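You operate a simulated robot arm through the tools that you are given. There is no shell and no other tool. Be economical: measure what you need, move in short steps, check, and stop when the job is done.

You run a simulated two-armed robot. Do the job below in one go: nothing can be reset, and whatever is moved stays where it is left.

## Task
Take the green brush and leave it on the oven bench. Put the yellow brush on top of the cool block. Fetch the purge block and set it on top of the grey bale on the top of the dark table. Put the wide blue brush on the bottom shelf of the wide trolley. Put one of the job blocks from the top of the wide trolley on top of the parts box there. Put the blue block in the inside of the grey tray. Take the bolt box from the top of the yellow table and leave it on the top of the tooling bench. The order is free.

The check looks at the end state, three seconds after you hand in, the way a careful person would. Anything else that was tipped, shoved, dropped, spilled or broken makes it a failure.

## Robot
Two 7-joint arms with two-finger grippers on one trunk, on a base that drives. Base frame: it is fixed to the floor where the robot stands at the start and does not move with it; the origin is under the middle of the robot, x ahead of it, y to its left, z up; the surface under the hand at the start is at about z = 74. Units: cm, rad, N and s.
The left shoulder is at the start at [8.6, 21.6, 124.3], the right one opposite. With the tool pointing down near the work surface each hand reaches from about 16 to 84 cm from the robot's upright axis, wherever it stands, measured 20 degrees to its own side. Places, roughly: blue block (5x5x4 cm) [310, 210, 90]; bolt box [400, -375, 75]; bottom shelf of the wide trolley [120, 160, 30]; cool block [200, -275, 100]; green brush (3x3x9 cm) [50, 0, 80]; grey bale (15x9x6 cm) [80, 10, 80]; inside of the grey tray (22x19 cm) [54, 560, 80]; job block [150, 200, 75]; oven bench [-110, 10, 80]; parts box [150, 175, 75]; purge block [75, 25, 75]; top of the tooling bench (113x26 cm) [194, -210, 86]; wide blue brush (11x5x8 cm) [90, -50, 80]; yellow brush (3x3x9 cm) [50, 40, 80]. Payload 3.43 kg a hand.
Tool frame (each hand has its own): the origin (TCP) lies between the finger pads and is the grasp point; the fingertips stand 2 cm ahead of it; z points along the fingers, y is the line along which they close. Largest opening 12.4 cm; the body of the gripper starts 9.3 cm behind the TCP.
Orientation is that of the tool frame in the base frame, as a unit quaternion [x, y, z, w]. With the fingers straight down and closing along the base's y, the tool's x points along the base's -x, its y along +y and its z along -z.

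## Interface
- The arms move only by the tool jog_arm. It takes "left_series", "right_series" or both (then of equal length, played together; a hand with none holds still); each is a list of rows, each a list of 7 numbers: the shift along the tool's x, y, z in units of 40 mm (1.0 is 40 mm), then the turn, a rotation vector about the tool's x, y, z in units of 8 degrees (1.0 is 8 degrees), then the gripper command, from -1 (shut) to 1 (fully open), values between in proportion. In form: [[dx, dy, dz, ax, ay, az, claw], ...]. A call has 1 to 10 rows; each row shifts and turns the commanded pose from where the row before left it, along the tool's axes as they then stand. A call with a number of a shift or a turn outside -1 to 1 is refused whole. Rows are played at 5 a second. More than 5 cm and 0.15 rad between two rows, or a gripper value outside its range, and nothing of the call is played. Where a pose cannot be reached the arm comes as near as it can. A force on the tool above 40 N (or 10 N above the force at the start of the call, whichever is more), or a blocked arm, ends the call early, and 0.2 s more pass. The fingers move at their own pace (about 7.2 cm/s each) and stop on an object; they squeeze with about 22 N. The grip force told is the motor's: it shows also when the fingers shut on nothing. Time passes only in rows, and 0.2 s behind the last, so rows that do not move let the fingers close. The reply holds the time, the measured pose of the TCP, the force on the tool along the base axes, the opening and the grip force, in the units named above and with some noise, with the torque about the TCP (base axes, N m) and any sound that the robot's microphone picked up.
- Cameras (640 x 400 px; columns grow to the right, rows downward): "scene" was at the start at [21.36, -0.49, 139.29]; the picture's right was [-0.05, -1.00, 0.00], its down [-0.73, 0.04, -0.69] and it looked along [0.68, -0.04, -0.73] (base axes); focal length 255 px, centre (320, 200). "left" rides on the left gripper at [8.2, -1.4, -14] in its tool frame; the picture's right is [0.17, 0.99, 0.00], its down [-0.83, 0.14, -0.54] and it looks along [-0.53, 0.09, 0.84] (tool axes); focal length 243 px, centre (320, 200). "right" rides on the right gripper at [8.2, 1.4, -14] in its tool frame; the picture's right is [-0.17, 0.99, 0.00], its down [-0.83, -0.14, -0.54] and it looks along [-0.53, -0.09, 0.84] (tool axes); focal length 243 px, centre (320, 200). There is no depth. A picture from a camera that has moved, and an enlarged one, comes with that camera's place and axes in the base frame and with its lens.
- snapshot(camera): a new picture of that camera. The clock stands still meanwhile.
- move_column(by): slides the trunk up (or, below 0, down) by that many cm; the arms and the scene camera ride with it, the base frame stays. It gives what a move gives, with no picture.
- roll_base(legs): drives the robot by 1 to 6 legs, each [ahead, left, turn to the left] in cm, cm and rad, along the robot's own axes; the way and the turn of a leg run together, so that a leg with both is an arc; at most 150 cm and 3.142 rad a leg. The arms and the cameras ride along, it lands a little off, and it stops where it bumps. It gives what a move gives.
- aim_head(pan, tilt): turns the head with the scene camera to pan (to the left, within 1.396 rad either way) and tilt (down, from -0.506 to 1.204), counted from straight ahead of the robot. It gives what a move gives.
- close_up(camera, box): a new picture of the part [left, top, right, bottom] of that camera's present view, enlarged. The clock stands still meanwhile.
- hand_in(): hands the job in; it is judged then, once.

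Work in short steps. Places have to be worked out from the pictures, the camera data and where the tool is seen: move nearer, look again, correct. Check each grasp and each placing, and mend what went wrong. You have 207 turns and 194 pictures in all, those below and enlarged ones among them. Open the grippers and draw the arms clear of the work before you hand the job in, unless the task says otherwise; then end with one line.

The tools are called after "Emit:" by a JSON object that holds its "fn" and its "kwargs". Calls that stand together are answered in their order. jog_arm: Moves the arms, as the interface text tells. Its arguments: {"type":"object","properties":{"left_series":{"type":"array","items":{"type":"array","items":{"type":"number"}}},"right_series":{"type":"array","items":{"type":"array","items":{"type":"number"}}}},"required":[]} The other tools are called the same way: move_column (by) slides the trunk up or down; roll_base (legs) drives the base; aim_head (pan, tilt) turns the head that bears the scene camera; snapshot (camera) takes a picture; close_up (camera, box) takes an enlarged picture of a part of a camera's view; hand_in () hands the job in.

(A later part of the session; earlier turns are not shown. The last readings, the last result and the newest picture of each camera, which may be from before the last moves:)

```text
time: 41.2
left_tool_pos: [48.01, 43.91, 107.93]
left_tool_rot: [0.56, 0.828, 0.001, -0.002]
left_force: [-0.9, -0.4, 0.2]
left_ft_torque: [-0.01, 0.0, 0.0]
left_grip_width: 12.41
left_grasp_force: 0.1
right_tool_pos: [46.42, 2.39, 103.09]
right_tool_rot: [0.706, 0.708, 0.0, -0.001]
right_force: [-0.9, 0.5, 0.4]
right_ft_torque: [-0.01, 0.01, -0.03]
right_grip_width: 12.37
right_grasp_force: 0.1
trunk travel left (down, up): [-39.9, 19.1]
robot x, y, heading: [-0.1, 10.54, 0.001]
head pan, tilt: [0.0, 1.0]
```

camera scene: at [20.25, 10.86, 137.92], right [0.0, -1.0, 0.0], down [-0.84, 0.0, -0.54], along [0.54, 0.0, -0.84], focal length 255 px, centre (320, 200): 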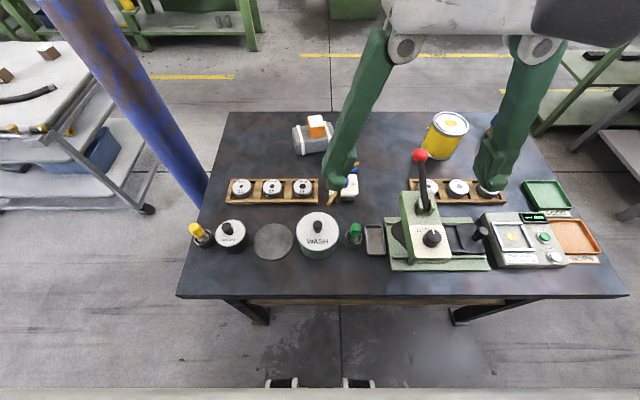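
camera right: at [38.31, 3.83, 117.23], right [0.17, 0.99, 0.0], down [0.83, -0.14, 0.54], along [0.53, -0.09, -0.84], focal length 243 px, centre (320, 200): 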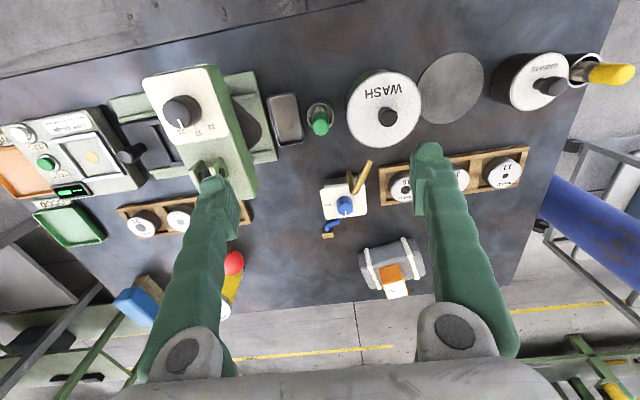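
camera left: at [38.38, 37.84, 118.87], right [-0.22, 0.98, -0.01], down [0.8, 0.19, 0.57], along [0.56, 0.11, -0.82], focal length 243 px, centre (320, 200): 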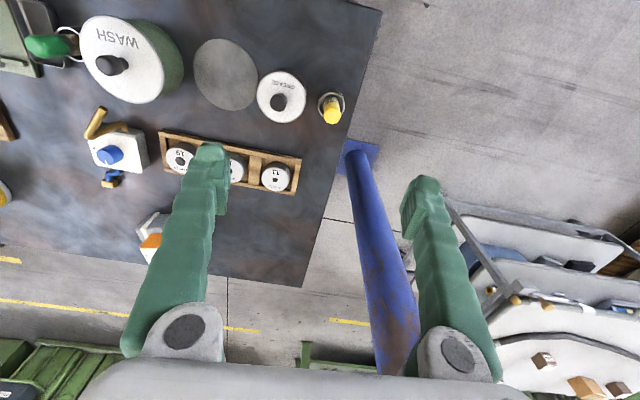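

Both can turn this way. I'll finish the left turn, then align both above the caps and lower to z of about 92 for a check.

Emit:
{"fn": "jog_arm", "kwargs": {"left_series": [[0, 0, 0, 0, 0, 0.92, 1], [0, 0, 0, 0, 0, 0.92, 1], [0, 0, 0, 0, 0, 0.92, 1], [-0.85, -0.2, 0.4, 0, 0, 0, 1], [0, 0, 0.9, 0, 0, 0, 1], [0, 0, 0.9, 0, 0, 0, 1], [0, 0, 0.9, 0, 0, 0, 1], [0, 0, 0.9, 0, 0, 0, 1]], "right_series": [[0, 0, 0, 0, 0, 0, 1], [0, 0, 0, 0, 0, 0, 1], [0, 0, 0, 0, 0, 0, 1], [0, 0.2, 0, 0, 0, 0, 1], [0, 0, 0.7, 0, 0, 0, 1], [0, 0, 0.7, 0, 0, 0, 1], [0, 0, 0.7, 0, 0, 0, 1], [0, 0, 0.6, 0, 0, 0, 1]]}}

Emit:
{"fn": "snapshot", "kwargs": {"camera": "left"}}

Emit:
{"fn": "snapshot", "kwargs": {"camera": "right"}}

Emit:
{"fn": "snapshot", "kwargs": {"camera": "scene"}}

```text
time: 43.0
left_tool_pos: [47.28, 40.35, 91.79]
left_tool_rot: [0.707, 0.707, 0.002, -0.002]
left_force: [-0.4, -0.7, 0.0]
left_ft_torque: [0.03, 0.01, -0.01]
left_grip_width: 12.39
left_grasp_force: 0.1
right_tool_pos: [47.29, 2.39, 92.29]
right_tool_rot: [0.706, 0.708, 0.0, 0.001]
right_force: [0.7, -0.7, 0.1]
right_ft_torque: [0.02, 0.0, 0.02]
right_grip_width: 12.41
right_grasp_force: 0.0
trunk travel left (down, up): [-39.9, 19.1]
robot x, y, heading: [0.08, 10.91, 0.001]
head pan, tilt: [0.0, 1.0]
```

```text
166 pictures are left
camera left: at [45.88, 48.48, 105.84], right [0.99, 0.16, 0.0], down [0.14, -0.83, 0.54], along [0.09, -0.53, -0.84], focal length 243 px, centre (320, 200)
```

left: 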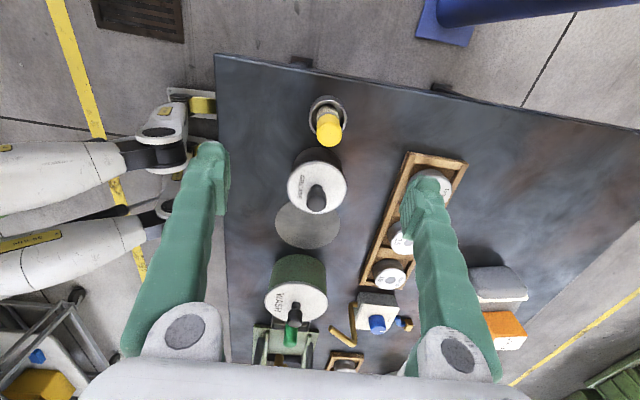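

```text
165 pictures are left
camera right: at [48.72, 10.65, 106.31], right [0.99, -0.16, 0.0], down [-0.14, -0.83, 0.54], along [-0.09, -0.53, -0.84], focal length 243 px, centre (320, 200)
```

right: 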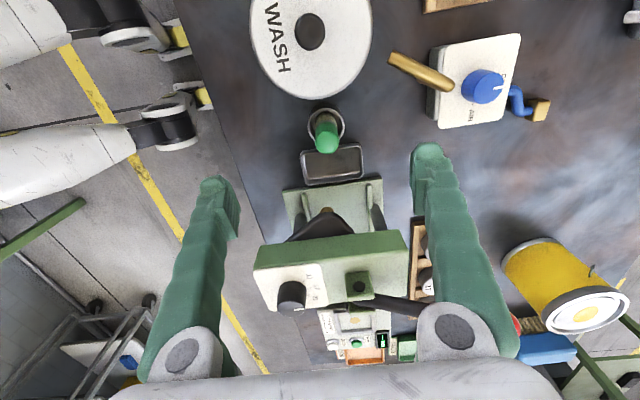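

```text
164 pictures are left
camera scene: at [20.36, 10.93, 137.9], right [0.0, -1.0, 0.0], down [-0.84, 0.0, -0.54], along [0.54, 0.0, -0.84], focal length 255 px, centre (320, 200)
```

scene: 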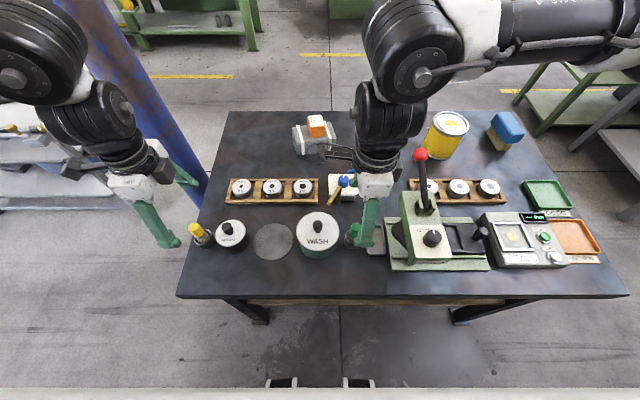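

I'll zoom in on the yellow and green brushes to refine their positions.

Emit:
{"fn": "close_up", "kwargs": {"camera": "left", "box": [260, 60, 420, 160]}}

Emit:
{"fn": "close_up", "kwargs": {"camera": "right", "box": [260, 80, 420, 180]}}

Emit:
{"fn": "close_up", "kwargs": {"camera": "scene", "box": [170, 200, 370, 270]}}

```text
4.00 times, centred on (340, 110) of left
camera zoom: at [45.88, 48.48, 105.84], right [0.99, 0.16, 0.0], down [0.14, -0.83, 0.54], along [0.09, -0.53, -0.84], focal length 970 px, centre (240, 560)
```

zoom: 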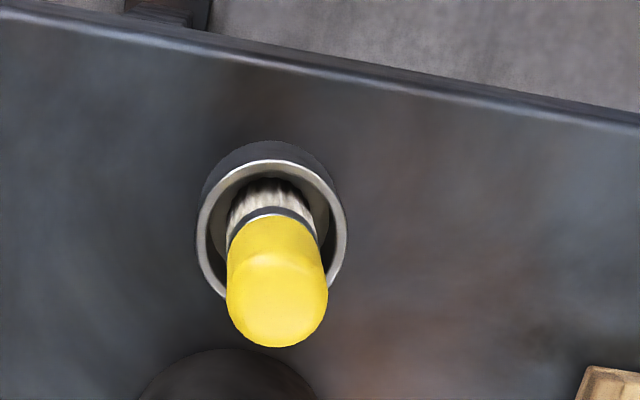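

```text
4.00 times, centred on (340, 130) of right
camera zoom: at [48.72, 10.65, 106.31], right [0.99, -0.16, 0.0], down [-0.14, -0.83, 0.54], along [-0.09, -0.53, -0.84], focal length 970 px, centre (240, 480)
```

zoom: 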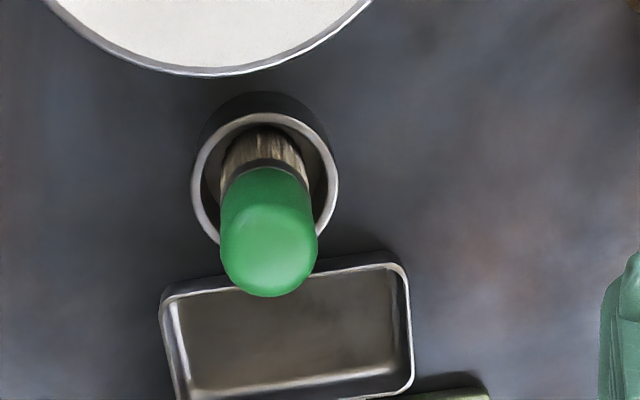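

```text
3.20 times, centred on (270, 235) of scene
camera zoom: at [20.36, 10.93, 137.9], right [0.0, -1.0, 0.0], down [-0.84, 0.0, -0.54], along [0.54, 0.0, -0.84], focal length 816 px, centre (480, 88)
```

zoom: 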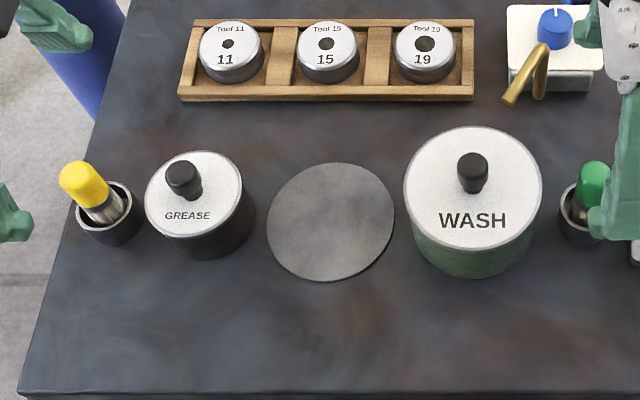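

Triangulation puts yellow at (48.1, 41.4) and green at (48.05, 2.35), cap tops at z of about 82.5 and cup rims at about 77. Correcting and lowering to z = 80.5.

Emit:
{"fn": "jog_arm", "kwargs": {"left_series": [[0.26, 0.19, 0, 0, 0, 0, 1], [0, 0, 0.7, 0, 0, 0, 1], [0, 0, 0.7, 0, 0, 0, 1], [0, 0, 0.7, 0, 0, 0, 1], [0, 0, 0.7, 0, 0, 0, 1], [0, 0, 0, 0, 0, 0, 1]], "right_series": [[0, 0.19, 0, 0, 0, 0, 1], [0, 0, 0.74, 0, 0, 0, 1], [0, 0, 0.74, 0, 0, 0, 1], [0, 0, 0.74, 0, 0, 0, 1], [0, 0, 0.73, 0, 0, 0, 1], [0, 0, 0, 0, 0, 0, 1]]}}

Emit:
{"fn": "snapshot", "kwargs": {"camera": "left"}}

Emit:
{"fn": "snapshot", "kwargs": {"camera": "right"}}

```text
time: 44.4
left_tool_pos: [47.82, 41.46, 80.63]
left_tool_rot: [0.708, 0.706, 0.001, 0.0]
left_force: [-0.5, 0.2, 0.9]
left_ft_torque: [0.04, 0.0, 0.0]
left_grip_width: 12.39
left_grasp_force: 0.0
right_tool_pos: [48.06, 2.32, 80.62]
right_tool_rot: [0.706, 0.708, 0.001, 0.001]
right_force: [-0.7, 0.3, -0.4]
right_ft_torque: [-0.02, -0.01, 0.0]
right_grip_width: 12.38
right_grasp_force: 0.0
trunk travel left (down, up): [-39.9, 19.1]
robot x, y, heading: [-0.25, 10.86, -0.002]
head pan, tilt: [0.0, 1.0]
```

```text
160 pictures are left
camera left: at [46.41, 49.52, 94.64], right [0.99, 0.16, 0.0], down [0.14, -0.83, 0.54], along [0.09, -0.53, -0.84], focal length 243 px, centre (320, 200)
```

left: 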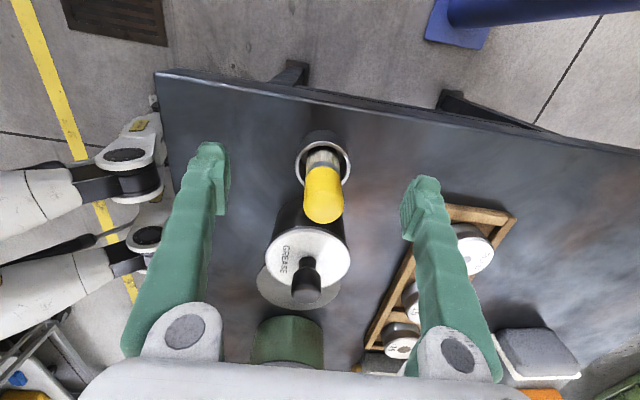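

```text
159 pictures are left
camera right: at [49.41, 10.56, 94.65], right [0.99, -0.16, 0.0], down [-0.14, -0.83, 0.54], along [-0.09, -0.53, -0.84], focal length 243 px, centre (320, 200)
```

right: 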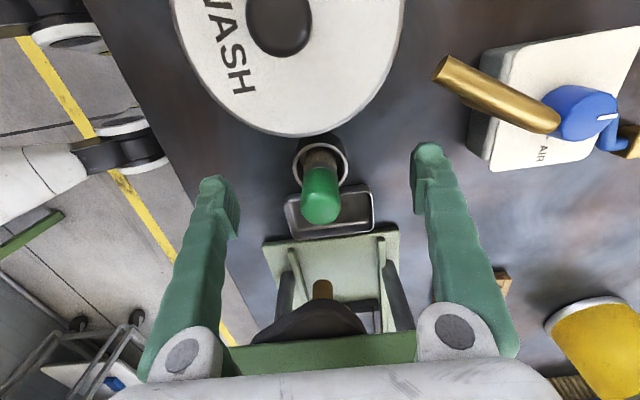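

The caps are between the fingers in both views. Closing both.

Emit:
{"fn": "jog_arm", "kwargs": {"left_series": [[0, 0, 0, 0, 0, 0, -1], [0, 0, 0, 0, 0, 0, -1], [0, 0, 0, 0, 0, 0, -1], [0, 0, 0, 0, 0, 0, -1], [0, 0, 0, 0, 0, 0, -1], [0, 0, 0, 0, 0, 0, -1]], "right_series": [[0, 0, 0, 0, 0, 0, -1], [0, 0, 0, 0, 0, 0, -1], [0, 0, 0, 0, 0, 0, -1], [0, 0, 0, 0, 0, 0, -1], [0, 0, 0, 0, 0, 0, -1], [0, 0, 0, 0, 0, 0, -1]]}}

Emit:
{"fn": "jog_arm", "kwargs": {"left_series": [[0, 0, -0.8, 0, 0, 0, -1], [0, 0, -0.8, 0, 0, 0, -1], [0, 0, -0.8, 0, 0, 0, -1], [0, 0, -0.8, 0, 0, 0, -1], [0, 0, -0.8, 0, 0, 0, -1], [0, 0, -0.8, 0, 0, 0, -1]], "right_series": [[0, 0, -0.8, 0, 0, 0, -1], [0, 0, -0.8, 0, 0, 0, -1], [0, 0, -0.8, 0, 0, 0, -1], [0, 0, -0.8, 0, 0, 0, -1], [0, 0, -0.8, 0, 0, 0, -1], [0, 0, -0.8, 0, 0, 0, -1]]}}

Emit:
{"fn": "snapshot", "kwargs": {"camera": "scene"}}

```text
time: 45.8
left_tool_pos: [47.8, 41.48, 80.72]
left_tool_rot: [0.707, 0.707, 0.001, -0.001]
left_force: [0.5, 0.8, 0.7]
left_ft_torque: [-0.03, -0.02, 0.02]
left_grip_width: 2.44
left_grasp_force: 22.2
right_tool_pos: [47.96, 2.33, 80.51]
right_tool_rot: [0.706, 0.708, 0.0, 0.0]
right_force: [0.1, 0.3, -0.8]
right_ft_torque: [0.01, 0.02, -0.01]
right_grip_width: 2.41
right_grasp_force: 21.6
trunk travel left (down, up): [-39.9, 19.1]
robot x, y, heading: [0.08, 11.01, -0.0]
head pan, tilt: [0.0, 1.0]
```

```text
time: 47.2
left_tool_pos: [47.72, 41.29, 99.95]
left_tool_rot: [0.708, 0.706, 0.001, -0.002]
left_force: [-0.3, 0.3, -1.1]
left_ft_torque: [0.0, 0.0, -0.02]
left_grip_width: 2.44
left_grasp_force: 22.1
right_tool_pos: [47.88, 2.31, 99.96]
right_tool_rot: [0.706, 0.708, 0.0, 0.0]
right_force: [1.0, 0.7, -0.5]
right_ft_torque: [0.0, -0.06, 0.01]
right_grip_width: 2.44
right_grasp_force: 21.8
trunk travel left (down, up): [-39.9, 19.1]
robot x, y, heading: [-0.64, 11.08, -0.005]
head pan, tilt: [0.0, 1.0]
```

```text
158 pictures are left
camera scene: at [20.1, 10.82, 137.93], right [0.0, -1.0, 0.0], down [-0.84, 0.0, -0.54], along [0.54, 0.0, -0.84], focal length 255 px, centre (320, 200)
```

scene: 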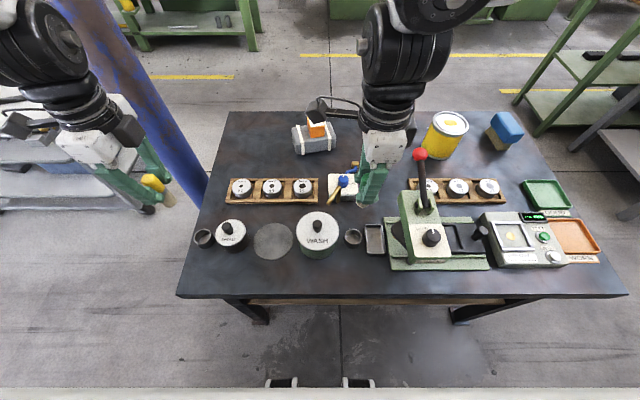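

Both brushes are out of their cups. I'll back off and turn left a quarter to look at the area behind.

Emit:
{"fn": "roll_base", "kwargs": {"legs": [[-18, 0, 0], [0, 0, 1.57]]}}

Emit:
{"fn": "aim_head", "kwargs": {"pan": 1.2, "tilt": 0.45}}

Emit:
{"fn": "snapshot", "kwargs": {"camera": "scene"}}

Emit:
{"fn": "aim_head", "kwargs": {"pan": 0.2, "tilt": 0.3}}

Emit:
{"fn": "snapshot", "kwargs": {"camera": "scene"}}

```text
time: 54.2
left_tool_pos: [-49.24, 58.23, 99.83]
left_tool_rot: [-0.009, 1.0, 0.001, -0.001]
left_force: [0.3, -0.1, -0.3]
left_ft_torque: [0.03, -0.03, 0.01]
left_grip_width: 2.41
left_grasp_force: 22.1
right_tool_pos: [-10.17, 59.2, 99.86]
right_tool_rot: [-0.012, 1.0, 0.0, 0.0]
right_force: [0.6, -1.0, -0.8]
right_ft_torque: [-0.02, -0.02, -0.02]
right_grip_width: 2.43
right_grasp_force: 21.6
trunk travel left (down, up): [-39.9, 19.1]
robot x, y, heading: [-18.03, 10.58, 1.588]
head pan, tilt: [0.0, 1.0]
```

```text
time: 55.6
left_tool_pos: [-49.31, 58.31, 99.93]
left_tool_rot: [-0.009, 1.0, 0.0, -0.001]
left_force: [0.2, 0.0, -0.5]
left_ft_torque: [-0.04, 0.0, -0.04]
left_grip_width: 2.45
left_grasp_force: 21.7
right_tool_pos: [-10.13, 59.16, 99.85]
right_tool_rot: [-0.011, 1.0, 0.001, 0.001]
right_force: [0.4, -0.3, -0.8]
right_ft_torque: [0.02, -0.02, 0.01]
right_grip_width: 2.41
right_grasp_force: 22.0
trunk travel left (down, up): [-39.9, 19.1]
robot x, y, heading: [-17.71, 10.87, 1.59]
head pan, tilt: [1.201, 0.45]
```

```text
157 pictures are left
camera scene: at [-26.73, 27.39, 142.46], right [0.34, 0.94, 0.0], down [0.41, -0.15, -0.9], along [-0.84, 0.31, -0.44], focal length 255 px, centre (320, 200)
```

scene: 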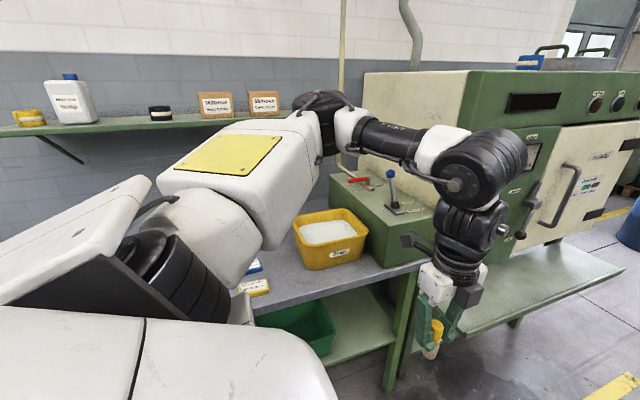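

```text
time: 56.9
left_tool_pos: [-49.23, 58.29, 99.95]
left_tool_rot: [-0.009, 1.0, -0.001, -0.001]
left_force: [0.1, 0.5, -0.2]
left_ft_torque: [-0.01, 0.02, 0.01]
left_grip_width: 2.45
left_grasp_force: 22.1
right_tool_pos: [-10.36, 59.26, 99.9]
right_tool_rot: [-0.011, 1.0, -0.001, -0.001]
right_force: [0.2, 0.3, -0.7]
right_ft_torque: [0.01, 0.01, 0.0]
right_grip_width: 2.45
right_grasp_force: 22.0
trunk travel left (down, up): [-39.9, 19.1]
robot x, y, heading: [-18.11, 11.0, 1.589]
head pan, tilt: [0.201, 0.3]
```

```text
156 pictures are left
camera scene: at [-20.15, 33.32, 143.86], right [0.98, 0.22, 0.0], down [0.06, -0.29, -0.96], along [-0.21, 0.93, -0.3], focal length 255 px, centre (320, 200)
```

scene: 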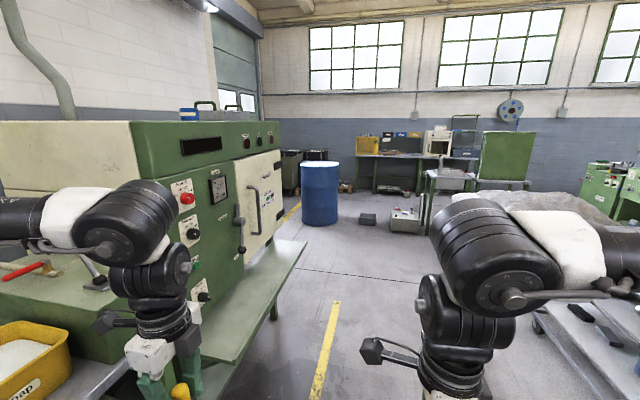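

The grey steel bench with the yellow tub, next to the oven, is the oven bench; its front edge is at x of about -80. I'll turn to face it.

Emit:
{"fn": "roll_base", "kwargs": {"legs": [[0, 0, 1.555]]}}

Emit:
{"fn": "aim_head", "kwargs": {"pan": 0.0, "tilt": 0.7}}

Emit:
{"fn": "snapshot", "kwargs": {"camera": "scene"}}

```text
time: 62.4
left_tool_pos: [-66.38, -18.86, 99.93]
left_tool_rot: [-0.701, 0.713, 0.0, -0.001]
left_force: [-0.7, -0.2, 0.4]
left_ft_torque: [0.0, -0.01, 0.04]
left_grip_width: 2.45
left_grasp_force: 22.1
right_tool_pos: [-65.88, 20.06, 99.82]
right_tool_rot: [-0.703, 0.711, 0.0, 0.0]
right_force: [-0.4, -0.5, -0.8]
right_ft_torque: [-0.01, 0.02, -0.02]
right_grip_width: 2.46
right_grasp_force: 21.6
trunk travel left (down, up): [-39.9, 19.1]
robot x, y, heading: [-18.3, 11.26, 3.131]
head pan, tilt: [0.201, 0.3]
```

```text
time: 63.3
left_tool_pos: [-66.38, -18.86, 99.93]
left_tool_rot: [-0.701, 0.713, -0.001, -0.001]
left_force: [0.2, -0.2, 0.0]
left_ft_torque: [0.0, 0.0, 0.02]
left_grip_width: 2.43
left_grasp_force: 21.9
right_tool_pos: [-65.99, 20.21, 99.82]
right_tool_rot: [-0.703, 0.711, -0.001, 0.0]
right_force: [-0.7, 0.2, 0.2]
right_ft_torque: [-0.07, -0.01, -0.01]
right_grip_width: 2.43
right_grasp_force: 22.4
trunk travel left (down, up): [-39.9, 19.1]
robot x, y, heading: [-18.07, 11.11, 3.126]
head pan, tilt: [0.0, 0.7]
```

```text
155 pictures are left
camera scene: at [-39.69, 11.19, 140.26], right [0.01, 1.0, 0.0], down [0.64, -0.01, -0.77], along [-0.77, 0.01, -0.64], focal length 255 px, centre (320, 200)
```

scene: 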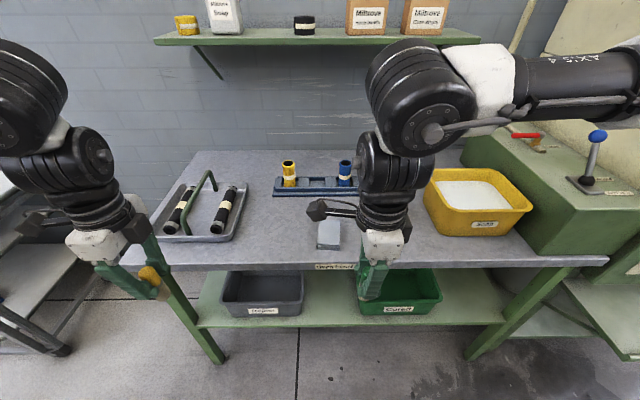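

There is free bench space near (-91, 31), between the white eraser and the tub. I'll move the right hand there, staying high.

Emit:
{"fn": "jog_arm", "kwargs": {"right_series": [[-0.39, 0.89, 0, 0, 0, 0, -1], [-0.39, 0.89, 0, 0, 0, 0, -1], [-0.39, 0.89, 0, 0, 0, 0, -1], [-0.39, 0.89, 0, 0, 0, 0, -1], [-0.39, 0.89, 0, 0, 0, 0, -1], [-0.39, 0.89, 0, 0, 0, 0, -1], [-0.39, 0.89, 0, 0, 0, 0, -1]]}}

Emit:
{"fn": "snapshot", "kwargs": {"camera": "right"}}

Emit:
{"fn": "snapshot", "kwargs": {"camera": "scene"}}

```text
time: 64.9
left_tool_pos: [-66.49, -18.91, 99.96]
left_tool_rot: [-0.702, 0.712, -0.001, -0.001]
left_force: [0.2, -0.6, -0.2]
left_ft_torque: [-0.01, 0.0, -0.01]
left_grip_width: 2.44
left_grasp_force: 21.9
right_tool_pos: [-90.81, 31.29, 99.84]
right_tool_rot: [-0.704, 0.71, 0.001, 0.0]
right_force: [-0.1, -0.3, -0.1]
right_ft_torque: [-0.01, -0.02, -0.01]
right_grip_width: 2.42
right_grasp_force: 22.1
trunk travel left (down, up): [-39.9, 19.1]
robot x, y, heading: [-17.79, 11.03, 3.128]
head pan, tilt: [0.0, 0.7]
```

```text
154 pictures are left
camera right: at [-92.24, 23.13, 113.78], right [-0.98, 0.17, 0.0], down [0.15, 0.83, 0.54], along [0.09, 0.53, -0.84], focal length 243 px, centre (320, 200)
```

right: 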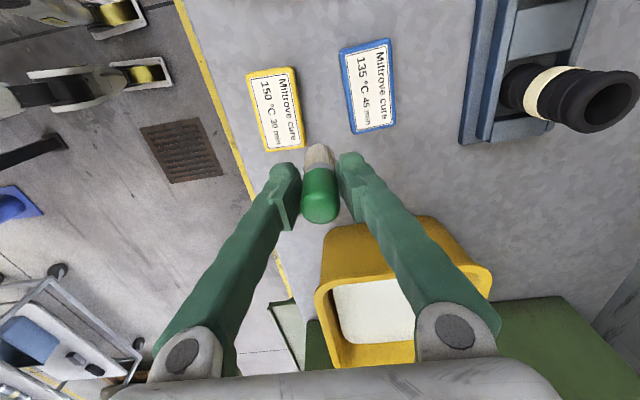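

```text
153 pictures are left
camera scene: at [-39.79, 11.08, 140.23], right [0.01, 1.0, 0.0], down [0.64, -0.01, -0.76], along [-0.76, 0.01, -0.64], focal length 255 px, centre (320, 200)
```

scene: 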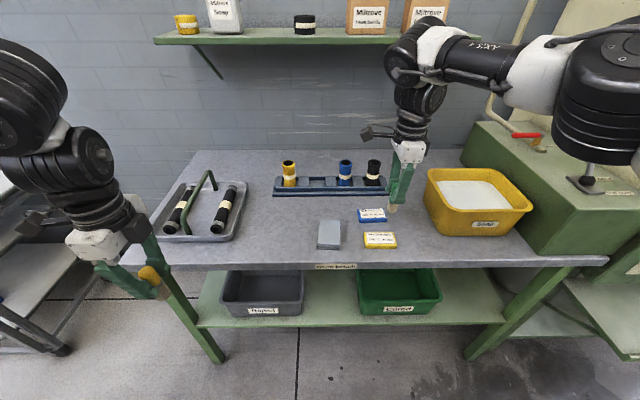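

Two cure cards lie below the hand, so I'll place at y of about 37.5, clear of the cards and the tub. Shifting and going down partway.

Emit:
{"fn": "jog_arm", "kwargs": {"right_series": [[-0.775, 0, 0, 0, 0, 0, -1], [-0.775, 0, 0, 0, 0, 0, -1], [0, 0, 0.7, 0, 0, 0, -1], [0, 0, 0.7, 0, 0, 0, -1], [0, 0, 0.7, 0, 0, 0, -1], [0, 0, 0.5, 0, 0, 0, -1]]}}

Emit:
{"fn": "snapshot", "kwargs": {"camera": "right"}}

Emit:
{"fn": "close_up", "kwargs": {"camera": "scene", "box": [330, 150, 490, 270]}}

```text
time: 66.3
left_tool_pos: [-66.11, -18.88, 100.09]
left_tool_rot: [-0.702, 0.712, 0.0, -0.001]
left_force: [-0.1, 0.0, -1.0]
left_ft_torque: [-0.04, -0.01, 0.03]
left_grip_width: 2.43
left_grasp_force: 22.1
right_tool_pos: [-90.62, 37.44, 89.79]
right_tool_rot: [-0.703, 0.711, 0.002, -0.003]
right_force: [-1.0, 0.1, 23.8]
right_ft_torque: [0.06, 0.02, 0.02]
right_grip_width: 2.5
right_grasp_force: 21.9
trunk travel left (down, up): [-39.9, 19.1]
robot x, y, heading: [-17.79, 10.9, 3.129]
head pan, tilt: [0.0, 0.7]
```

```text
152 pictures are left
camera right: at [-91.92, 29.26, 103.81], right [-0.98, 0.18, 0.01], down [0.15, 0.83, 0.54], along [0.09, 0.53, -0.84], focal length 243 px, centre (320, 200)
```

right: 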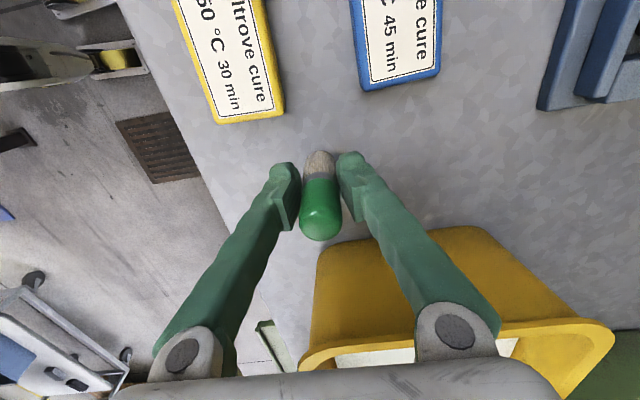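

```text
3.33 times, centred on (410, 210) of scene
camera zoom: at [-39.38, 11.09, 140.32], right [0.01, 1.0, 0.0], down [0.64, -0.01, -0.77], along [-0.77, 0.01, -0.64], focal length 850 px, centre (20, 167)
```

zoom: 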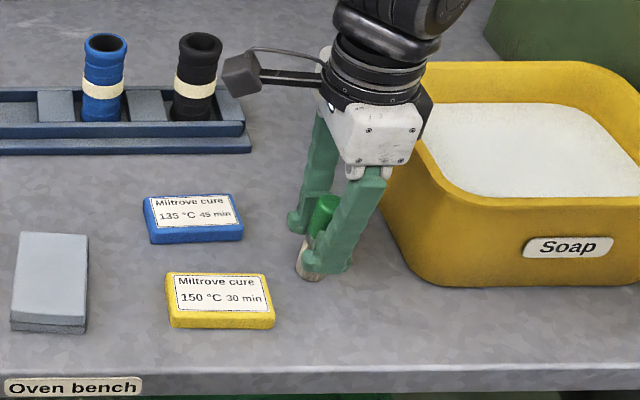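

The bench is labelled "Oven bench" and the brush is down on it. I'll ease off, open and go straight up.

Emit:
{"fn": "jog_arm", "kwargs": {"right_series": [[0, 0, -0.08, 0, 0, 0, -1], [0, 0, 0, 0, 0, 0, -0.3], [0, 0, 0, 0, 0, 0, -0.1], [0, 0, 0, 0, 0, 0, 0], [0, 0, 0, 0, 0, 0, 0.1], [0, 0, -0.6, 0, 0, 0, 0.1], [0, 0, -0.8, 0, 0, 0, 0.1], [0, 0, -0.9, 0, 0, 0, 0.1], [0, 0, -0.6, 0, 0, 0, 0.1]]}}

Emit:
{"fn": "close_up", "kwargs": {"camera": "scene", "box": [330, 150, 490, 270]}}

```text
time: 68.3
left_tool_pos: [-66.2, -18.88, 99.92]
left_tool_rot: [-0.702, 0.712, -0.001, -0.002]
left_force: [-0.7, 1.0, -0.3]
left_ft_torque: [0.0, -0.02, 0.03]
left_grip_width: 2.46
left_grasp_force: 22.3
right_tool_pos: [-90.53, 37.64, 101.33]
right_tool_rot: [-0.704, 0.71, 0.0, 0.001]
right_force: [0.1, 0.3, 0.5]
right_ft_torque: [-0.03, 0.01, -0.03]
right_grip_width: 6.82
right_grasp_force: 0.1
trunk travel left (down, up): [-39.9, 19.1]
robot x, y, heading: [-17.93, 11.09, 3.128]
head pan, tilt: [0.0, 0.7]
```

```text
3.33 times, centred on (410, 210) of scene
camera zoom: at [-39.64, 11.17, 140.25], right [0.01, 1.0, 0.0], down [0.64, -0.01, -0.77], along [-0.77, 0.01, -0.64], focal length 850 px, centre (20, 167)
```

zoom: 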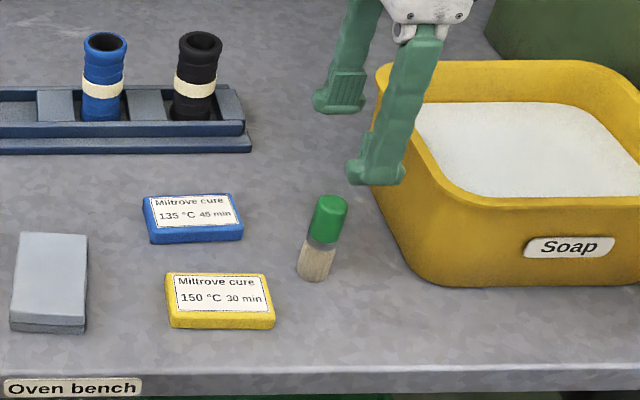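

The green brush stands well. I'll retract the right hand, back off, and turn to face the -y side to find a route to the blue brush.

Emit:
{"fn": "jog_arm", "kwargs": {"right_series": [[0.4, -0.85, 0, 0, 0, 0, 1], [0.4, -0.85, 0, 0, 0, 0, 1], [0.4, -0.85, 0, 0, 0, 0, 1], [0.4, -0.85, 0, 0, 0, 0, 1], [0.4, -0.85, 0, 0, 0, 0, 1], [0.4, -0.85, 0, 0, 0, 0, 1], [0.4, -0.85, 0, 0, 0, 0, 1]]}}

Emit:
{"fn": "roll_base", "kwargs": {"legs": [[-5, 0, 0], [0, 0, 1.57]]}}

Emit:
{"fn": "aim_head", "kwargs": {"pan": 0.0, "tilt": 0.45}}

Emit:
{"fn": "snapshot", "kwargs": {"camera": "scene"}}

```text
time: 69.9
left_tool_pos: [-66.25, -18.87, 100.02]
left_tool_rot: [-0.702, 0.712, -0.001, -0.001]
left_force: [0.4, 0.1, -1.6]
left_ft_torque: [0.04, 0.03, 0.03]
left_grip_width: 2.44
left_grasp_force: 21.9
right_tool_pos: [-66.89, 26.13, 101.43]
right_tool_rot: [-0.704, 0.711, 0.001, 0.0]
right_force: [0.1, 0.7, -0.1]
right_ft_torque: [0.01, 0.05, -0.02]
right_grip_width: 12.4
right_grasp_force: 0.1
trunk travel left (down, up): [-39.9, 19.1]
robot x, y, heading: [-17.6, 10.4, 3.132]
head pan, tilt: [0.0, 0.7]
```

```text
time: 76.1
left_tool_pos: [16.33, -37.86, 99.93]
left_tool_rot: [1.0, -0.013, 0.002, -0.001]
left_force: [0.9, -0.5, -1.1]
left_ft_torque: [0.0, -0.03, 0.0]
left_grip_width: 2.45
left_grasp_force: 22.1
right_tool_pos: [-28.79, -37.99, 101.42]
right_tool_rot: [1.0, -0.011, 0.0, -0.001]
right_force: [0.7, -0.2, 0.3]
right_ft_torque: [-0.01, 0.02, 0.04]
right_grip_width: 12.37
right_grasp_force: 0.1
trunk travel left (down, up): [-39.9, 19.1]
robot x, y, heading: [-12.72, 10.88, -1.598]
head pan, tilt: [0.0, 0.7]
```

```text
time: 76.9
left_tool_pos: [16.52, -37.88, 99.95]
left_tool_rot: [1.0, -0.014, 0.001, 0.0]
left_force: [-0.5, 0.5, 0.1]
left_ft_torque: [0.0, 0.02, 0.02]
left_grip_width: 2.44
left_grasp_force: 21.6
right_tool_pos: [-28.63, -38.1, 101.3]
right_tool_rot: [1.0, -0.01, 0.0, 0.0]
right_force: [1.1, 0.6, -0.9]
right_ft_torque: [-0.01, 0.03, -0.01]
right_grip_width: 12.42
right_grasp_force: 0.1
trunk travel left (down, up): [-39.9, 19.1]
robot x, y, heading: [-13.07, 11.18, -1.596]
head pan, tilt: [0.0, 0.45]
```

```text
149 pictures are left
camera scene: at [-13.42, -11.69, 142.46], right [-1.0, 0.02, 0.0], down [0.01, 0.44, -0.9], along [-0.02, -0.9, -0.44], focal length 255 px, centre (320, 200)
```

scene: 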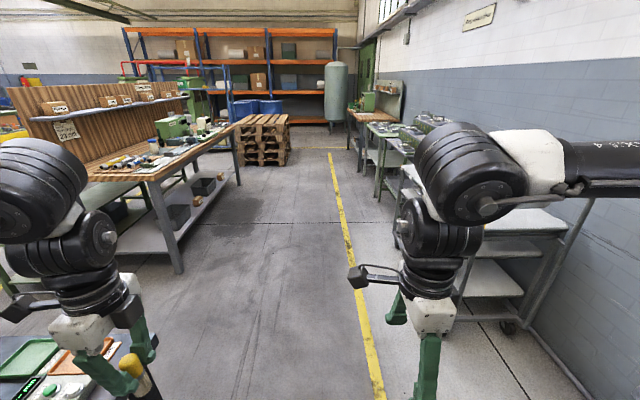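

The aisle toward -y is clear, with the tooling bench on the left starting near y = -170. I'll drive down beside the table, turn, and go along its right end.

Emit:
{"fn": "roll_base", "kwargs": {"legs": [[130, 0, 0], [0, 0, 1.597], [74, 0, 0]]}}

Emit:
{"fn": "aim_head", "kwargs": {"pan": 0.8, "tilt": 0.5}}

Emit:
{"fn": "snapshot", "kwargs": {"camera": "scene"}}

Emit:
{"fn": "aim_head", "kwargs": {"pan": -0.5, "tilt": 0.4}}

Emit:
{"fn": "snapshot", "kwargs": {"camera": "scene"}}

```text
time: 94.8
left_tool_pos: [105.47, -87.43, 99.88]
left_tool_rot: [0.705, 0.709, 0.001, -0.001]
left_force: [0.3, -0.5, -1.2]
left_ft_torque: [-0.02, -0.03, -0.02]
left_grip_width: 2.45
left_grasp_force: 22.4
right_tool_pos: [107.17, -132.61, 101.39]
right_tool_rot: [0.704, 0.71, 0.001, 0.001]
right_force: [-0.3, 0.7, -0.1]
right_ft_torque: [-0.01, -0.03, 0.0]
right_grip_width: 12.39
right_grasp_force: 0.1
trunk travel left (down, up): [-39.9, 19.1]
robot x, y, heading: [57.81, -118.61, 0.009]
head pan, tilt: [0.0, 0.45]
```

```text
time: 95.9
left_tool_pos: [105.67, -87.61, 99.88]
left_tool_rot: [0.705, 0.709, 0.002, -0.001]
left_force: [0.4, 0.2, -0.2]
left_ft_torque: [-0.04, -0.03, -0.02]
left_grip_width: 2.43
left_grasp_force: 22.4
right_tool_pos: [107.13, -132.64, 101.48]
right_tool_rot: [0.703, 0.712, 0.0, -0.001]
right_force: [0.1, 0.4, 0.7]
right_ft_torque: [-0.01, 0.01, 0.0]
right_grip_width: 12.39
right_grasp_force: 0.0
trunk travel left (down, up): [-39.9, 19.1]
robot x, y, heading: [58.1, -117.93, 0.006]
head pan, tilt: [0.799, 0.499]
```

```text
148 pictures are left
camera scene: at [77.5, -111.76, 142.02], right [0.72, -0.69, 0.0], down [-0.33, -0.35, -0.88], along [0.61, 0.63, -0.48], focal length 255 px, centre (320, 200)
```

scene: 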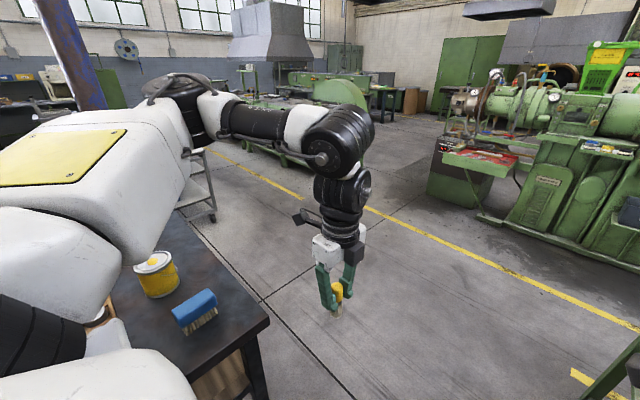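

```text
time: 97.4
left_tool_pos: [105.64, -87.62, 99.94]
left_tool_rot: [0.705, 0.709, 0.002, -0.001]
left_force: [0.4, -0.6, -0.6]
left_ft_torque: [-0.01, 0.04, -0.01]
left_grip_width: 2.45
left_grasp_force: 21.9
right_tool_pos: [107.17, -132.46, 101.39]
right_tool_rot: [0.703, 0.711, 0.0, -0.001]
right_force: [0.2, -0.9, -0.7]
right_ft_torque: [-0.01, -0.02, 0.02]
right_grip_width: 12.41
right_grasp_force: 0.0
trunk travel left (down, up): [-39.9, 19.1]
robot x, y, heading: [57.25, -118.56, 0.004]
head pan, tilt: [-0.499, 0.4]
```

```text
147 pictures are left
camera scene: at [79.36, -122.69, 142.93], right [-0.47, -0.88, 0.0], down [-0.34, 0.18, -0.92], along [0.81, -0.43, -0.39], focal length 255 px, centre (320, 200)
```

scene: 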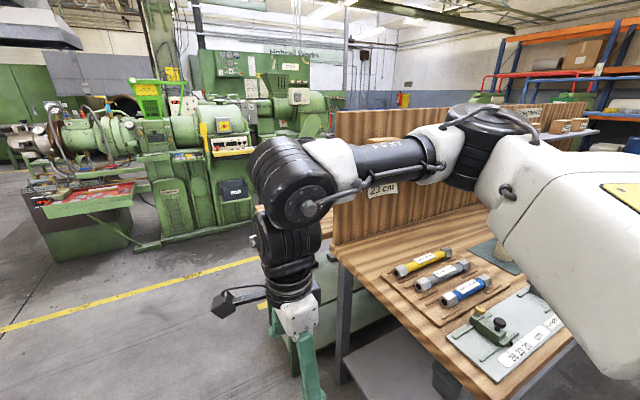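

The blue brush is around (86, -53) near the table's corner. I'll turn left to face the table and look with the right camera.

Emit:
{"fn": "roll_base", "kwargs": {"legs": [[0, 0, 1.57]]}}

Emit:
{"fn": "aim_head", "kwargs": {"pan": -0.4, "tilt": 0.8}}

Emit:
{"fn": "snapshot", "kwargs": {"camera": "scene"}}

Emit:
{"fn": "snapshot", "kwargs": {"camera": "right"}}

```text
time: 103.0
left_tool_pos: [27.19, -70.47, 100.02]
left_tool_rot: [-0.001, 1.0, 0.0, -0.002]
left_force: [0.1, -0.7, 0.1]
left_ft_torque: [-0.02, -0.02, 0.03]
left_grip_width: 2.43
left_grasp_force: 22.0
right_tool_pos: [72.1, -69.04, 101.4]
right_tool_rot: [-0.004, 1.0, 0.0, 0.0]
right_force: [0.5, -0.6, -0.4]
right_ft_torque: [-0.03, -0.02, 0.01]
right_grip_width: 12.4
right_grasp_force: 0.0
trunk travel left (down, up): [-39.9, 19.1]
robot x, y, heading: [57.7, -118.46, 1.575]
head pan, tilt: [-0.499, 0.4]
```

```text
time: 103.9
left_tool_pos: [27.21, -70.46, 100.07]
left_tool_rot: [-0.001, 1.0, 0.0, -0.001]
left_force: [0.4, -0.7, -0.4]
left_ft_torque: [-0.02, -0.01, -0.05]
left_grip_width: 2.44
left_grasp_force: 21.8
right_tool_pos: [72.12, -69.01, 101.42]
right_tool_rot: [-0.005, 1.0, 0.001, 0.0]
right_force: [-0.4, -0.2, -0.1]
right_ft_torque: [0.0, -0.02, -0.02]
right_grip_width: 12.39
right_grasp_force: 0.1
trunk travel left (down, up): [-39.9, 19.1]
robot x, y, heading: [58.04, -118.01, 1.573]
head pan, tilt: [-0.4, 0.799]
```

```text
146 pictures are left
camera scene: at [60.95, -97.64, 139.43], right [0.92, -0.39, 0.0], down [-0.28, -0.66, -0.7], along [0.27, 0.64, -0.72], focal length 255 px, centre (320, 200)
```

scene: 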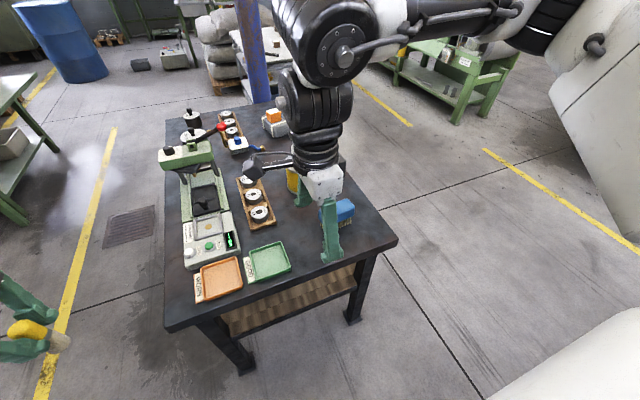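

```text
145 pictures are left
camera right: at [64.03, -67.63, 115.37], right [0.16, 0.99, 0.0], down [0.83, -0.13, 0.54], along [0.53, -0.09, -0.84], focal length 243 px, centre (320, 200)
```

right: 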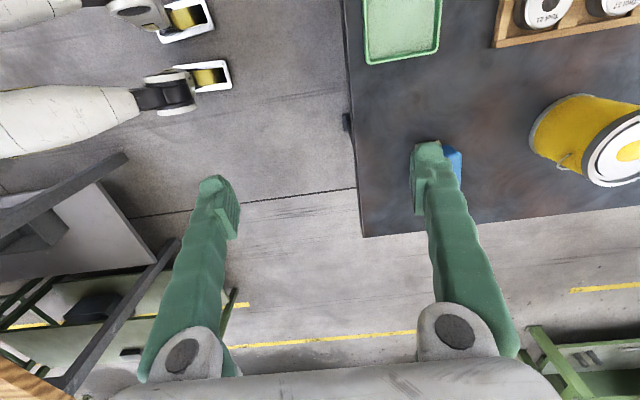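

I'll centre the right hand above the brush to see it between the fingers.

Emit:
{"fn": "jog_arm", "kwargs": {"right_series": [[-0.6, 0.8, 0, 0, 0, 0, 1], [-0.6, 0.8, 0, 0, 0, 0, 1], [-0.6, 0.8, 0, 0, 0, 0, 1], [-0.6, 0.8, 0, 0, 0, 0, 1], [-0.6, 0.8, 0, 0, 0, 0, 1]]}}

Emit:
{"fn": "snapshot", "kwargs": {"camera": "right"}}

Emit:
{"fn": "close_up", "kwargs": {"camera": "right", "box": [240, 80, 440, 205]}}

```text
time: 105.1
left_tool_pos: [27.2, -70.45, 99.92]
left_tool_rot: [-0.001, 1.0, -0.001, -0.001]
left_force: [0.0, -0.3, 0.0]
left_ft_torque: [-0.03, 0.01, -0.02]
left_grip_width: 2.43
left_grasp_force: 21.7
right_tool_pos: [84.1, -52.81, 101.39]
right_tool_rot: [-0.004, 1.0, 0.0, 0.001]
right_force: [0.0, 0.2, 0.5]
right_ft_torque: [-0.04, 0.0, 0.02]
right_grip_width: 12.42
right_grasp_force: 0.0
trunk travel left (down, up): [-39.9, 19.1]
robot x, y, heading: [57.75, -118.46, 1.575]
head pan, tilt: [-0.4, 0.799]
```

```text
144 pictures are left
camera right: at [75.98, -51.47, 115.4], right [0.16, 0.99, 0.0], down [0.83, -0.13, 0.54], along [0.53, -0.09, -0.84], focal length 243 px, centre (320, 200)
```

right: 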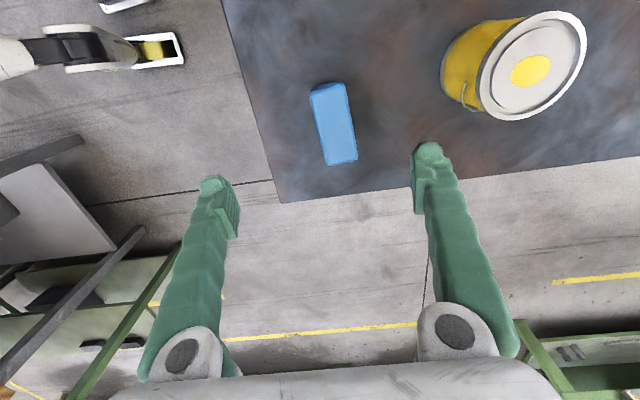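

```text
3.20 times, centred on (340, 142) of right
camera zoom: at [75.98, -51.47, 115.4], right [0.16, 0.99, 0.0], down [0.83, -0.13, 0.54], along [0.53, -0.09, -0.84], focal length 776 px, centre (256, 384)
```

zoom: 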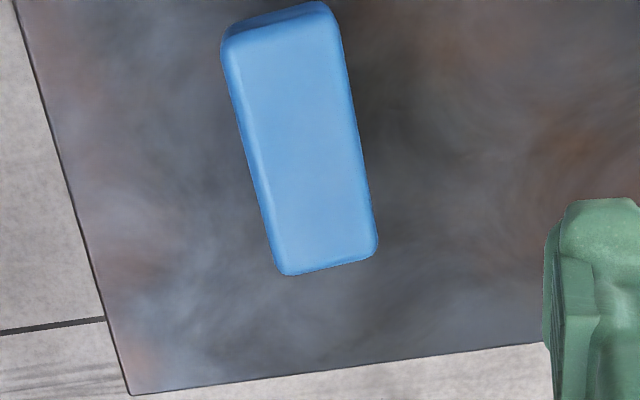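

The brush centre is about (86, -51), its long axis near x with a 4.6° yaw, and its top at z of about 82. Aligning and lowering.

Emit:
{"fn": "jog_arm", "kwargs": {"right_series": [[-0.475, 0.45, 0, 0, 0, 0, 1], [0, 0, 0.7, 0, 0, -0.58, 1], [0, 0, 0.8, 0, 0, 0, 1], [0, 0, 0.8, 0, 0, 0, 1], [0, 0, 0.8, 0, 0, 0, 1], [0, 0, 0.5, 0, 0, 0, 1]]}}

Emit:
{"fn": "snapshot", "kwargs": {"camera": "right"}}

```text
time: 106.5
left_tool_pos: [27.17, -70.44, 99.99]
left_tool_rot: [-0.001, 1.0, -0.001, -0.001]
left_force: [-0.5, 0.0, -0.7]
left_ft_torque: [0.02, -0.03, -0.03]
left_grip_width: 2.43
left_grasp_force: 22.0
right_tool_pos: [85.87, -51.08, 86.99]
right_tool_rot: [-0.045, 0.999, 0.0, 0.0]
right_force: [0.5, -0.5, 0.5]
right_ft_torque: [0.01, 0.01, 0.01]
right_grip_width: 12.39
right_grasp_force: 0.2
trunk travel left (down, up): [-39.9, 19.1]
robot x, y, heading: [57.71, -118.31, 1.572]
head pan, tilt: [-0.4, 0.799]
```

```text
142 pictures are left
camera right: at [77.64, -50.33, 100.97], right [0.08, 1.0, 0.0], down [0.84, -0.07, 0.54], along [0.54, -0.04, -0.84], focal length 243 px, centre (320, 200)
```

right: 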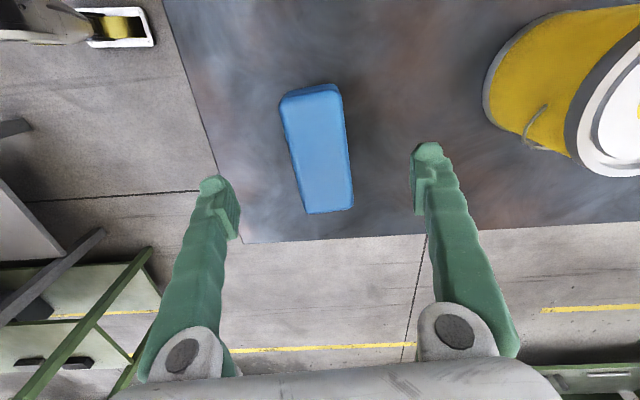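

It is centred. Down to z = 80.3 and close.

Emit:
{"fn": "jog_arm", "kwargs": {"right_series": [[0, 0.05, 0.6, 0, 0, 0, 1], [0, 0, 0.6, 0, 0, 0, 1], [0, 0, 0.47, 0, 0, 0, 1], [0, 0, 0, 0, 0, 0, -1], [0, 0, 0, 0, 0, 0, -1], [0, 0, 0, 0, 0, 0, -1], [0, 0, 0, 0, 0, 0, -1], [0, 0, 0, 0, 0, 0, -1]]}}

Emit:
{"fn": "jog_arm", "kwargs": {"right_series": [[0, 0, -0.7, 0, 0, 0, -1], [0, 0, -0.7, 0, 0, 0, -1], [0, 0, -0.8, 0, 0, 0, -1], [0, 0, -0.8, 0, 0, 0, -1], [0, 0, -0.8, 0, 0, 0, -1], [0, 0, -0.8, 0, 0, 0, -1]]}}

Emit:
{"fn": "snapshot", "kwargs": {"camera": "right"}}

```text
time: 108.3
left_tool_pos: [27.23, -70.43, 99.91]
left_tool_rot: [-0.001, 1.0, 0.0, -0.002]
left_force: [-0.5, -1.0, -0.8]
left_ft_torque: [0.02, -0.02, 0.01]
left_grip_width: 2.43
left_grasp_force: 22.1
right_tool_pos: [85.91, -50.9, 80.32]
right_tool_rot: [-0.044, 0.999, 0.0, 0.001]
right_force: [-1.1, -0.2, 0.4]
right_ft_torque: [-0.05, 0.01, 0.03]
right_grip_width: 4.89
right_grasp_force: 22.0
trunk travel left (down, up): [-39.9, 19.1]
robot x, y, heading: [57.71, -118.53, 1.578]
head pan, tilt: [-0.4, 0.799]
```

```text
time: 109.7
left_tool_pos: [27.17, -70.51, 100.14]
left_tool_rot: [-0.001, 1.0, 0.0, -0.002]
left_force: [0.8, 0.5, -0.4]
left_ft_torque: [0.02, 0.0, -0.01]
left_grip_width: 2.45
left_grasp_force: 21.9
right_tool_pos: [85.85, -50.96, 98.68]
right_tool_rot: [-0.043, 0.999, 0.0, 0.0]
right_force: [-0.9, 0.4, -2.0]
right_ft_torque: [0.02, -0.02, -0.02]
right_grip_width: 4.9
right_grasp_force: 21.9
trunk travel left (down, up): [-39.9, 19.1]
robot x, y, heading: [57.71, -118.67, 1.574]
head pan, tilt: [-0.4, 0.799]
```

```text
141 pictures are left
camera right: at [77.57, -50.19, 112.69], right [0.08, 1.0, 0.0], down [0.84, -0.07, 0.54], along [0.54, -0.04, -0.84], focal length 243 px, centre (320, 200)
```

right: 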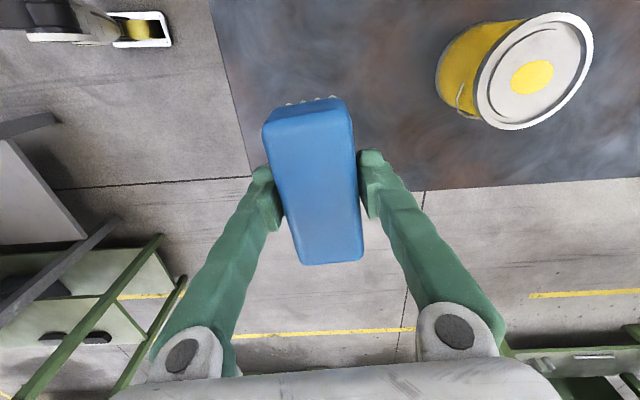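

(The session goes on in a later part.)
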